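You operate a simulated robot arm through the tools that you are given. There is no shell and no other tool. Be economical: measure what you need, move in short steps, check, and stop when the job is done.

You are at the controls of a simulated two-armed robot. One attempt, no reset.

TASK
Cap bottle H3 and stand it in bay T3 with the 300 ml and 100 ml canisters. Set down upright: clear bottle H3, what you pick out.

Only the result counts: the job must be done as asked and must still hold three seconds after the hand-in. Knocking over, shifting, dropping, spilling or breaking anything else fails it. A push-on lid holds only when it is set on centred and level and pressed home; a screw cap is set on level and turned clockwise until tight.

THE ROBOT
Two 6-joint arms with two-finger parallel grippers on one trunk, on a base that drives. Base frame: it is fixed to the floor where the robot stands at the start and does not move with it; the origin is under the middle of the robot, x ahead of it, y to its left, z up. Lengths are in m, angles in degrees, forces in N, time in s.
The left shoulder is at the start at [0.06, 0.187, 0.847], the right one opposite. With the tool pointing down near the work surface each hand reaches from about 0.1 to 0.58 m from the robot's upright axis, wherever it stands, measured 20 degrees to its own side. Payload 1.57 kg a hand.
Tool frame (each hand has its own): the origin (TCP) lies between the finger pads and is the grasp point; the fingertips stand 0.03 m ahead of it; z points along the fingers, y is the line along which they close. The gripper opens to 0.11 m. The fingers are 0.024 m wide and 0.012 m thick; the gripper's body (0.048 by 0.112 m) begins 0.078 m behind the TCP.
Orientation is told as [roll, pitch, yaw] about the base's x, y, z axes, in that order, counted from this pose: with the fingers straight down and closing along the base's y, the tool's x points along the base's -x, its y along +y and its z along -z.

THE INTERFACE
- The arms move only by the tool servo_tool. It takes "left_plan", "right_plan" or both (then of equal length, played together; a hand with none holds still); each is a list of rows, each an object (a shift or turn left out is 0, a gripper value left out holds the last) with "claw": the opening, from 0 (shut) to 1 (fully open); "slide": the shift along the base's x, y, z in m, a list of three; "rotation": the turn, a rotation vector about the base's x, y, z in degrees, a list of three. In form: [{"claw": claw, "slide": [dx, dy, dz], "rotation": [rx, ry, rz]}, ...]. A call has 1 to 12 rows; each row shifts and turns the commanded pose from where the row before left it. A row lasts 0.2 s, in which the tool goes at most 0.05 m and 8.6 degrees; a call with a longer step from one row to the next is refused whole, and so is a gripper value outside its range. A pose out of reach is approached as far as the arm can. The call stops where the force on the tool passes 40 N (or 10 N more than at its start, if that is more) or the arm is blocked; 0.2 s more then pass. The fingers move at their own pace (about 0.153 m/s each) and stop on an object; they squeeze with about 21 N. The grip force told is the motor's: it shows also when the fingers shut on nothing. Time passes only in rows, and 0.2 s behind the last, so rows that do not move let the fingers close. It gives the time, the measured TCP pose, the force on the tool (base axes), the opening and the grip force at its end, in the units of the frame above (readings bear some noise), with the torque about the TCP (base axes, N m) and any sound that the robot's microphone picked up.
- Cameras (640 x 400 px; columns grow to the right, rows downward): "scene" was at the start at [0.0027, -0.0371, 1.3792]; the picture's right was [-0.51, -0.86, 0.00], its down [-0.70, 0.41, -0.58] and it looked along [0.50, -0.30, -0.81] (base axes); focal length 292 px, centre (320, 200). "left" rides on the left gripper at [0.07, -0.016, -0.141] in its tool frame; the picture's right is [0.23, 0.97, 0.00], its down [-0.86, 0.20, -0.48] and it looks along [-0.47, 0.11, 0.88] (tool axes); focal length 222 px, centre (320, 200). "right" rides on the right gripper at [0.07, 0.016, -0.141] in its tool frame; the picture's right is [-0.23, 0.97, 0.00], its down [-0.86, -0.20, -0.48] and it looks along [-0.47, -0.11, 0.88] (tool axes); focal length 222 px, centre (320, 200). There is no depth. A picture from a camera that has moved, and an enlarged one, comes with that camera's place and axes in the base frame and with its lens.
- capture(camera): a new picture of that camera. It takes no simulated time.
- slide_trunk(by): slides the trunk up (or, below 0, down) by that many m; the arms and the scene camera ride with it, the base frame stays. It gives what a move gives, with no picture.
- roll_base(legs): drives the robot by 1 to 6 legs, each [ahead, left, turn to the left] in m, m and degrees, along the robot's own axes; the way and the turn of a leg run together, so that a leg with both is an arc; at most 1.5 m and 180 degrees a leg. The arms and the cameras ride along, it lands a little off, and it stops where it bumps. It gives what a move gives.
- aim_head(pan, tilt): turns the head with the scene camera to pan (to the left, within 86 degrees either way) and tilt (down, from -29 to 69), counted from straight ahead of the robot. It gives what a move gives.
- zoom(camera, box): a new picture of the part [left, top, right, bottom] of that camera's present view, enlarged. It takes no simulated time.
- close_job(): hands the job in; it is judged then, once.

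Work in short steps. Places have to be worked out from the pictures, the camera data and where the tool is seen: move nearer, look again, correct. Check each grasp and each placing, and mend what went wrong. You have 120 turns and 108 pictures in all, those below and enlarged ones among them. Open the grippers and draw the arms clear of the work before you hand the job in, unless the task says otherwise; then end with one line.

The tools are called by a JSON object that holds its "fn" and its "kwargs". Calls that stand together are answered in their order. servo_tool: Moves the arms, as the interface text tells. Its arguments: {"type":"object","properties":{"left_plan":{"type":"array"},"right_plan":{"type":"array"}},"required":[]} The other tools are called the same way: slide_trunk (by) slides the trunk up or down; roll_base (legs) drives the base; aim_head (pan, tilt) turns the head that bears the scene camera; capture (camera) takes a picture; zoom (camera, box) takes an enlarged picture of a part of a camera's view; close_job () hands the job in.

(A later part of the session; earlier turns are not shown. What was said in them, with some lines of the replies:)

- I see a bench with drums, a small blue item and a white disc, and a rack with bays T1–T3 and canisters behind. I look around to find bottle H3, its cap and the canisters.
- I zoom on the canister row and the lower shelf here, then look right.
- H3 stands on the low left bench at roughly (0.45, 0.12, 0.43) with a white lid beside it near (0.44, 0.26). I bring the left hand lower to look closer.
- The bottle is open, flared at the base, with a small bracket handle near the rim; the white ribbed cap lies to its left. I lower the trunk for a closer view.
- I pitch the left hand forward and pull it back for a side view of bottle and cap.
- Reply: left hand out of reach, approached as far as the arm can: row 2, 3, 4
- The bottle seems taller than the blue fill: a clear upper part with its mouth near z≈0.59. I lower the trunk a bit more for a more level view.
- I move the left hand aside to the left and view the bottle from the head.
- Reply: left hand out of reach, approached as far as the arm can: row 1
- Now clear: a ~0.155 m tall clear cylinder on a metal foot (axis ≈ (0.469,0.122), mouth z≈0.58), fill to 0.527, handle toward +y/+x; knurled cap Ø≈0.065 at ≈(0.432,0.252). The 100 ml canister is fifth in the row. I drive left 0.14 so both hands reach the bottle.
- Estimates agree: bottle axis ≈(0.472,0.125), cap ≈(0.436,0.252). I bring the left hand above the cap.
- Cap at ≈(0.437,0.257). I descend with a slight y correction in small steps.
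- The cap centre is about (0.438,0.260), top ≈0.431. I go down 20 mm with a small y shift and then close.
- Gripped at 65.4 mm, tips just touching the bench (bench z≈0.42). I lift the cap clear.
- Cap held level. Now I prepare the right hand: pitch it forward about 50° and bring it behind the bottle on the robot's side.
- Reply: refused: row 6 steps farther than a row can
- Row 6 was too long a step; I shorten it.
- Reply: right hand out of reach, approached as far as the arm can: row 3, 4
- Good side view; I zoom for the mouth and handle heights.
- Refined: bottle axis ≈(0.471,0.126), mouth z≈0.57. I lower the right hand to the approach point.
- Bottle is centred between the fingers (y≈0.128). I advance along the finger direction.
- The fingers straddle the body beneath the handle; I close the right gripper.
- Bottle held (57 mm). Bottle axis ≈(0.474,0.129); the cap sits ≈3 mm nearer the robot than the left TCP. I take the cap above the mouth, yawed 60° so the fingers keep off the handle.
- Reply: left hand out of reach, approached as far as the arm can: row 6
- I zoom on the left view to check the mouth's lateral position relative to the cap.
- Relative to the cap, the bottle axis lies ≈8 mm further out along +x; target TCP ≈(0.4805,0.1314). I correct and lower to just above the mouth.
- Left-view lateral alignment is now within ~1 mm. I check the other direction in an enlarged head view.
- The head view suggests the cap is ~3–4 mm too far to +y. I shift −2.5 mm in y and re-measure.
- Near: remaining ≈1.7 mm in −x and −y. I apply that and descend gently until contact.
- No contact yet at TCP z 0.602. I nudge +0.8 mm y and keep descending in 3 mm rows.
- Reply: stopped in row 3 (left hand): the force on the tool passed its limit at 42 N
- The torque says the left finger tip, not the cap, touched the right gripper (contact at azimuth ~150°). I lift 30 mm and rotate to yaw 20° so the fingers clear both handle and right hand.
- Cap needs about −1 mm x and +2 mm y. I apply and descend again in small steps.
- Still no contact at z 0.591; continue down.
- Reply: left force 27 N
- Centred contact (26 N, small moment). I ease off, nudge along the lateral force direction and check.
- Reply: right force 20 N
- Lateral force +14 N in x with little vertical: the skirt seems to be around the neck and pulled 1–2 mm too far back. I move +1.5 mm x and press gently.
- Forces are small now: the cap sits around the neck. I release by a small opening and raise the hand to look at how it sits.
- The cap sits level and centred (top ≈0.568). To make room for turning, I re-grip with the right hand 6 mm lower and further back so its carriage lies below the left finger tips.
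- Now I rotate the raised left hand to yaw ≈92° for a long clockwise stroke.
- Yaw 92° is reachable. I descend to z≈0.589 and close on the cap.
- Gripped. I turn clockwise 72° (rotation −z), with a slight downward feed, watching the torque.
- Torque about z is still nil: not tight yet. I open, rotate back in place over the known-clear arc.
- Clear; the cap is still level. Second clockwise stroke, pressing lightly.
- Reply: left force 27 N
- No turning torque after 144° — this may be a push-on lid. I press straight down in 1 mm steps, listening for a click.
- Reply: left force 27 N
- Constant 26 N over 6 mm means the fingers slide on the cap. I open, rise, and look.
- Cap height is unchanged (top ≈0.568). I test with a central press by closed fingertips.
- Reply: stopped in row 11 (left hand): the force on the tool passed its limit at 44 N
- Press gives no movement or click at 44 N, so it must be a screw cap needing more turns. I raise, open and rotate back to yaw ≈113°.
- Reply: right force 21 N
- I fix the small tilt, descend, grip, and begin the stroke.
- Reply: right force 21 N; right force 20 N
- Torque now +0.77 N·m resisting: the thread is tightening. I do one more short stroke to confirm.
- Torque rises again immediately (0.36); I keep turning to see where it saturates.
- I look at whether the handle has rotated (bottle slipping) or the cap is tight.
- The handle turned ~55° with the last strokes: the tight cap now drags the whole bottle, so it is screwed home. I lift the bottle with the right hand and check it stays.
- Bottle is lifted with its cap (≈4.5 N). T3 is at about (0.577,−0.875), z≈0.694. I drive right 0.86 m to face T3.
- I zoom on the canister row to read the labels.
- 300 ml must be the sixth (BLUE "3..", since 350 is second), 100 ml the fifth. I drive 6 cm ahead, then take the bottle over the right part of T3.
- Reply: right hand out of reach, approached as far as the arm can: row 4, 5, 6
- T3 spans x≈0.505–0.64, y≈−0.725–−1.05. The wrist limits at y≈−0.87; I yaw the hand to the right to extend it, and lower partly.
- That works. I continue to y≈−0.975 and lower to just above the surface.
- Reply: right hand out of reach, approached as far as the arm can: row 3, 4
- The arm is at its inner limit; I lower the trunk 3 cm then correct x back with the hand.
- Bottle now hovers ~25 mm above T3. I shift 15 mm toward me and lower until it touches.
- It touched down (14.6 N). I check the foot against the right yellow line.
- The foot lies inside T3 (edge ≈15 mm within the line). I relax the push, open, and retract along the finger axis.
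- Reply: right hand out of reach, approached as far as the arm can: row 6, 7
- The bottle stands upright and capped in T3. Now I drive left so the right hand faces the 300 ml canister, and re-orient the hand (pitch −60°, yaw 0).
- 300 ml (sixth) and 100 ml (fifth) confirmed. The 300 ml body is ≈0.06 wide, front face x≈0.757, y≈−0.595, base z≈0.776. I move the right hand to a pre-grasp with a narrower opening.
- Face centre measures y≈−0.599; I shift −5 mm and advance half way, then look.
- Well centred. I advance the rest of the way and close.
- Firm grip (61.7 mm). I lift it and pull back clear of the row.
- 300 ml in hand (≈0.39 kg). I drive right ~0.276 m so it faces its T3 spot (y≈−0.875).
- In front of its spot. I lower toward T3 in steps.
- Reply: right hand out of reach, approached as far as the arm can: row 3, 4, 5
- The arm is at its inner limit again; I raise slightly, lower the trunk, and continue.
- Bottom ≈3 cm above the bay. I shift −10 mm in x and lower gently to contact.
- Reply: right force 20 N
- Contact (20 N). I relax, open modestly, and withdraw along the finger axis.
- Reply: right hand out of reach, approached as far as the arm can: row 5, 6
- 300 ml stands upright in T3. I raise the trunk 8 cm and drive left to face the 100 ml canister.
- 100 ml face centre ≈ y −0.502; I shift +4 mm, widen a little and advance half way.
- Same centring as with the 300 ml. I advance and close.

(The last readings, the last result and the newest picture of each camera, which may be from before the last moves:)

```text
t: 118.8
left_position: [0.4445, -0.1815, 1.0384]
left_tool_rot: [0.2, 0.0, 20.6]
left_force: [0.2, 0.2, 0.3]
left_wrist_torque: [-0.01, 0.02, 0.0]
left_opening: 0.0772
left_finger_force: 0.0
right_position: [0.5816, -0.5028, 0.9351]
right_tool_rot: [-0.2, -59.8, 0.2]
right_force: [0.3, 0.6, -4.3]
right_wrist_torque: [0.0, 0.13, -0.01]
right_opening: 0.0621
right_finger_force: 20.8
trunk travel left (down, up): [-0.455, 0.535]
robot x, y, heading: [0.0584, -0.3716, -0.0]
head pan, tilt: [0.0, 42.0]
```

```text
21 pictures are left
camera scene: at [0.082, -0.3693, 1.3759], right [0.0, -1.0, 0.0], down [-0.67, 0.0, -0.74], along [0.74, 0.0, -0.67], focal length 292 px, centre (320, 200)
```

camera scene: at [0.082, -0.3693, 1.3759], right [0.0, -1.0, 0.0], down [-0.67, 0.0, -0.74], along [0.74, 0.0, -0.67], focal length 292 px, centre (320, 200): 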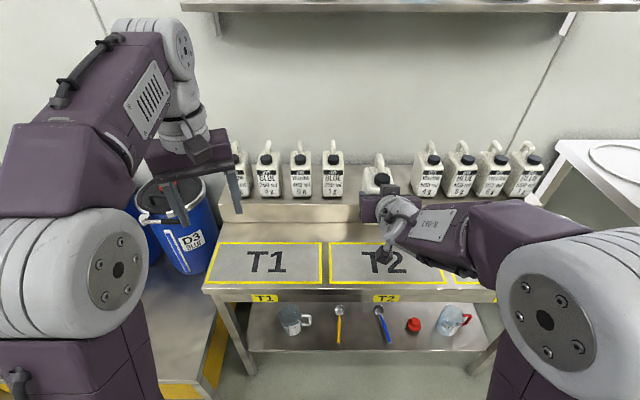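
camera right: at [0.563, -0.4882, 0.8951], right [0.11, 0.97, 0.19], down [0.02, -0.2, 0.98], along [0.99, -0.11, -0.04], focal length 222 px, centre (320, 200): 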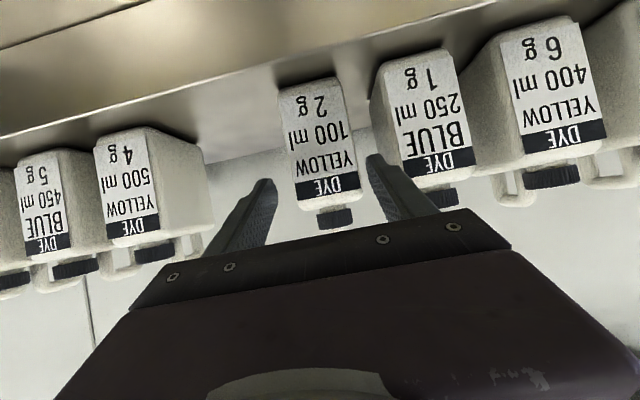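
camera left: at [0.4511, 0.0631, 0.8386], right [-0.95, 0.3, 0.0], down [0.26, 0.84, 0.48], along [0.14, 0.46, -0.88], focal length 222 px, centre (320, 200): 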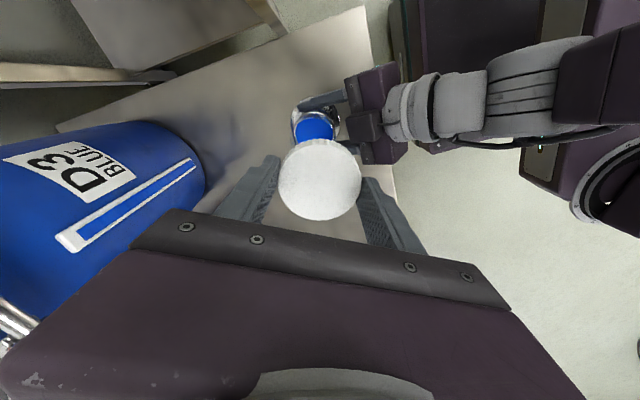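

100 ml in hand. I drive right ~0.276 m so it faces y≈−0.778, left of the 300 ml.

{"fn": "roll_base", "kwargs": {"legs": [[0, -0.276, 0]]}}

{"fn": "slide_trunk", "kwargs": {"by": -0.08}}

{"fn": "capture", "kwargs": {"camera": "scene"}}

{"fn": "capture", "kwargs": {"camera": "right"}}

```text
t: 120.7
left_position: [0.4444, -0.4546, 1.0387]
left_tool_rot: [0.2, -0.1, 20.5]
left_force: [0.8, -0.2, 0.8]
left_wrist_torque: [0.01, 0.0, -0.01]
left_opening: 0.0772
left_finger_force: 0.1
right_position: [0.5821, -0.7776, 0.9346]
right_tool_rot: [-0.1, -59.8, 0.2]
right_force: [0.0, 0.2, -5.0]
right_wrist_torque: [0.02, 0.12, -0.02]
right_opening: 0.0616
right_finger_force: 21.1
trunk travel left (down, up): [-0.455, 0.535]
robot x, y, heading: [0.0565, -0.6456, 0.5]
head pan, tilt: [0.0, 42.0]
```

```text
t: 121.9
left_position: [0.4435, -0.4536, 0.959]
left_tool_rot: [0.0, -0.1, 20.5]
left_force: [-0.3, -0.3, -0.7]
left_wrist_torque: [0.02, 0.03, -0.03]
left_opening: 0.0771
left_finger_force: 0.1
right_position: [0.5815, -0.7774, 0.8563]
right_tool_rot: [-0.2, -59.8, 0.2]
right_force: [-0.3, 1.4, -5.5]
right_wrist_torque: [0.0, 0.09, 0.03]
right_opening: 0.0619
right_finger_force: 20.3
trunk travel left (down, up): [-0.375, 0.615]
robot x, y, heading: [0.0561, -0.6461, 0.4]
head pan, tilt: [0.0, 42.0]
```

```text
20 pictures are left
camera scene: at [0.0814, -0.6434, 1.296], right [0.0, -1.0, 0.0], down [-0.67, 0.0, -0.74], along [0.74, 0.0, -0.67], focal length 292 px, centre (320, 200)
```

scene: 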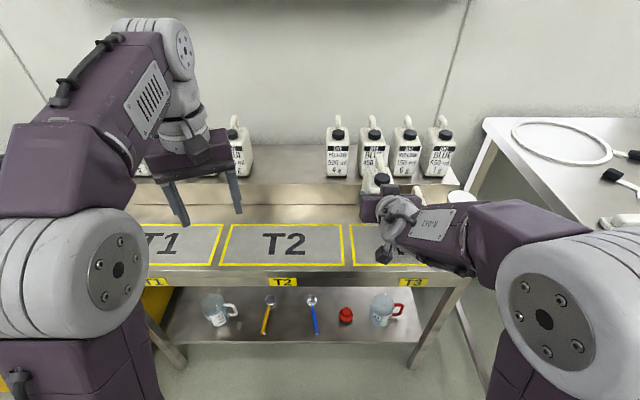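

```text
19 pictures are left
camera right: at [0.4256, -0.762, 0.8653], right [0.11, 0.97, 0.19], down [0.02, -0.2, 0.98], along [0.99, -0.11, -0.04], focal length 222 px, centre (320, 200)
```

right: 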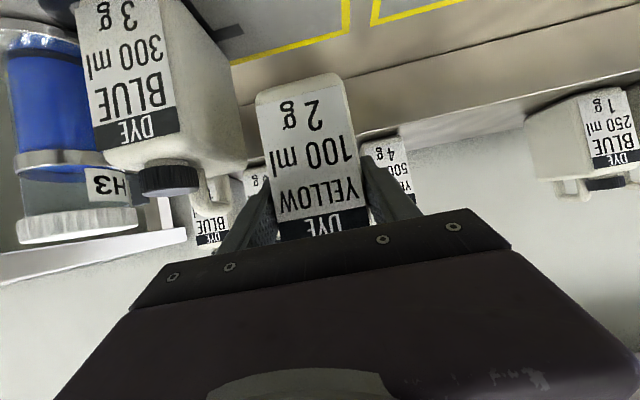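

Left line ≈ −0.728; canister edge will be ≈ −0.747. I lower it into place.

{"fn": "servo_tool", "kwargs": {"right_plan": [{"slide": [-0.012, -0.001, -0.02]}, {"slide": [0, 0, -0.03]}, {"slide": [0, 0, -0.02]}, {"slide": [0, 0, -0.008]}, {"slide": [0, 0, -0.003]}, {"slide": [0, 0, -0.002]}, {}]}}

```text
t: 123.5
left_position: [0.4421, -0.4529, 0.9589]
left_tool_rot: [0.1, -0.1, 20.5]
left_force: [0.0, 0.6, 0.4]
left_wrist_torque: [-0.02, 0.0, -0.04]
left_opening: 0.0769
left_finger_force: 0.0
right_position: [0.5696, -0.7785, 0.7765]
right_tool_rot: [-0.2, -60.2, 0.1]
right_force: [3.8, -0.8, 18.0]
right_wrist_torque: [0.18, 0.31, -0.08]
right_opening: 0.0621
right_finger_force: 20.3
trunk travel left (down, up): [-0.375, 0.615]
robot x, y, heading: [0.0569, -0.6467, -0.0]
head pan, tilt: [0.0, 42.0]
```

Contact (18 N). I look before releasing.

{"fn": "capture", "kwargs": {"camera": "right"}}

```text
18 pictures are left
camera right: at [0.4133, -0.7631, 0.7843], right [0.11, 0.97, 0.2], down [0.01, -0.2, 0.98], along [0.99, -0.11, -0.03], focal length 222 px, centre (320, 200)
```

right: 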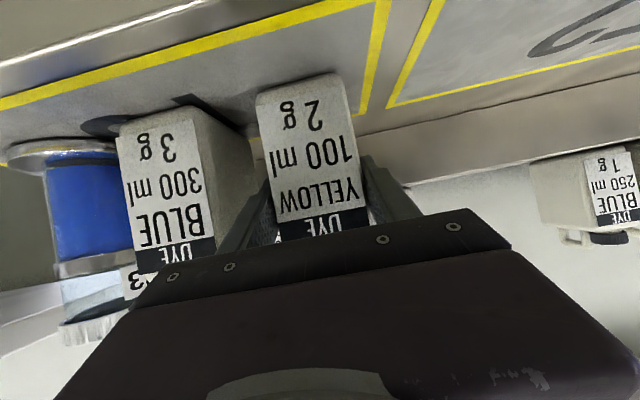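

Inside T3, upright. I relax, open modestly and withdraw along the finger axis.

{"fn": "servo_tool", "kwargs": {"right_plan": [{"slide": [0, 0, 0.0015]}, {"claw": 0.66}, {"claw": 0.66}, {"slide": [-0.017, 0, 0.01]}, {"slide": [-0.026, 0, 0.015]}, {"slide": [-0.02, 0, 0.03]}, {"slide": [0, 0, 0.045]}, {"slide": [0, 0, 0.045]}, {}]}}

{"fn": "slide_trunk", "kwargs": {"by": 0.12}}

{"fn": "roll_base", "kwargs": {"legs": [[-0.15, 0, 0]]}}

{"fn": "capture", "kwargs": {"camera": "right"}}

{"fn": "capture", "kwargs": {"camera": "scene"}}

```text
t: 125.5
left_position: [0.4428, -0.4545, 0.959]
left_tool_rot: [0.0, -0.2, 20.5]
left_force: [0.8, -0.3, 0.0]
left_wrist_torque: [-0.03, 0.0, -0.03]
left_opening: 0.077
left_finger_force: 0.0
right_position: [0.5118, -0.7747, 0.9246]
right_tool_rot: [-0.1, -59.8, 0.2]
right_force: [-0.2, -0.2, 0.3]
right_wrist_torque: [0.01, -0.06, 0.0]
right_opening: 0.0726
right_finger_force: 0.1
right hand out of reach, approached as far as the arm can: row 6
trunk travel left (down, up): [-0.375, 0.615]
robot x, y, heading: [0.0581, -0.6442, 0.2]
head pan, tilt: [0.0, 42.0]
```

```text
t: 127.0
left_position: [0.4437, -0.454, 1.0799]
left_tool_rot: [0.0, -0.1, 20.5]
left_force: [0.4, 0.2, 0.3]
left_wrist_torque: [-0.01, -0.02, 0.01]
left_opening: 0.0768
left_finger_force: 0.0
right_position: [0.513, -0.7756, 1.0433]
right_tool_rot: [-0.1, -59.8, 0.3]
right_force: [0.5, 1.1, 0.1]
right_wrist_torque: [0.02, -0.02, 0.01]
right_opening: 0.0729
right_finger_force: 0.1
trunk travel left (down, up): [-0.495, 0.495]
robot x, y, heading: [0.0571, -0.6425, 0.2]
head pan, tilt: [0.0, 42.0]
```

```text
t: 128.4
left_position: [0.2907, -0.455, 1.0788]
left_tool_rot: [0.1, -0.2, 20.4]
left_force: [-0.7, 0.1, 0.0]
left_wrist_torque: [-0.06, -0.06, 0.03]
left_opening: 0.0769
left_finger_force: 0.0
right_position: [0.3595, -0.7777, 1.0425]
right_tool_rot: [-0.2, -59.8, 0.2]
right_force: [0.2, 0.2, 0.2]
right_wrist_torque: [-0.02, -0.01, -0.01]
right_opening: 0.0728
right_finger_force: 0.1
trunk travel left (down, up): [-0.495, 0.495]
robot x, y, heading: [-0.0928, -0.6466, -0.0]
head pan, tilt: [0.0, 42.0]
```

```text
17 pictures are left
camera right: at [0.2028, -0.7619, 1.0536], right [0.11, 0.97, 0.19], down [0.02, -0.2, 0.98], along [0.99, -0.11, -0.04], focal length 222 px, centre (320, 200)
```

right: 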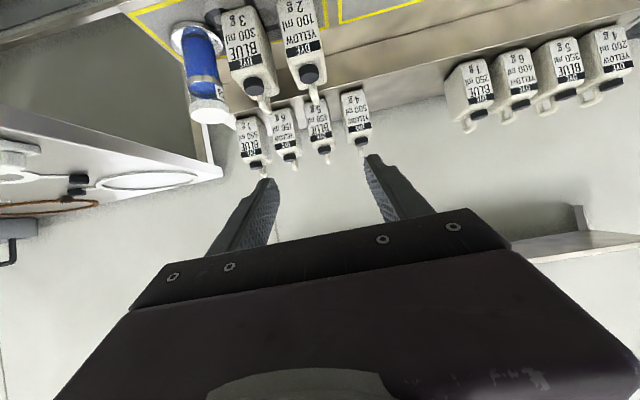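

```text
16 pictures are left
camera scene: at [-0.0731, -0.6437, 1.416], right [0.0, -1.0, 0.0], down [-0.67, 0.0, -0.74], along [0.74, 0.0, -0.67], focal length 292 px, centre (320, 200)
```

scene: 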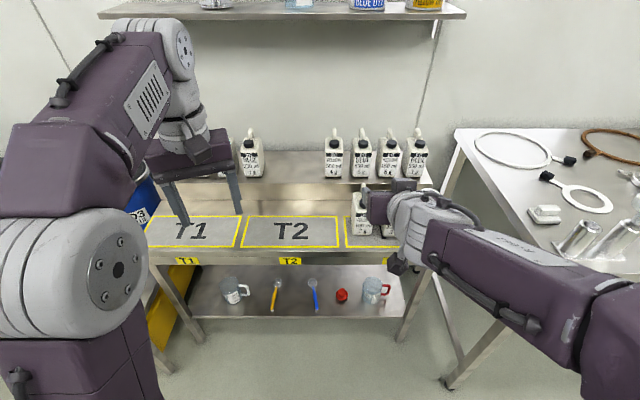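

I zoom on the finished bay to check the cap is level and all stand inside.

{"fn": "zoom", "kwargs": {"camera": "right", "box": [120, 0, 340, 140]}}

```text
2.86 times, centred on (230, 70) of right
camera zoom: at [0.2028, -0.7619, 1.0536], right [0.11, 0.97, 0.19], down [0.02, -0.2, 0.98], along [0.99, -0.11, -0.04], focal length 635 px, centre (577, 571)
```

zoom: 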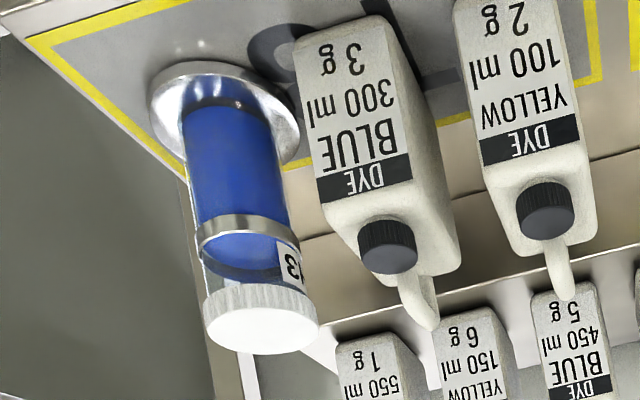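

All three stand upright inside T3 with the cap level, and the arms are clear with grippers open. I hand in.

{"fn": "close_job", "kwargs": {}}

```text
The job is handed in.
```

I screwed the cap onto bottle H3 and stood it upright in bay T3, with the 300 ml and 100 ml canisters upright beside it. I judged the cap tight because the last turns dragged the whole bottle round. The job is handed in; no verdict came back.
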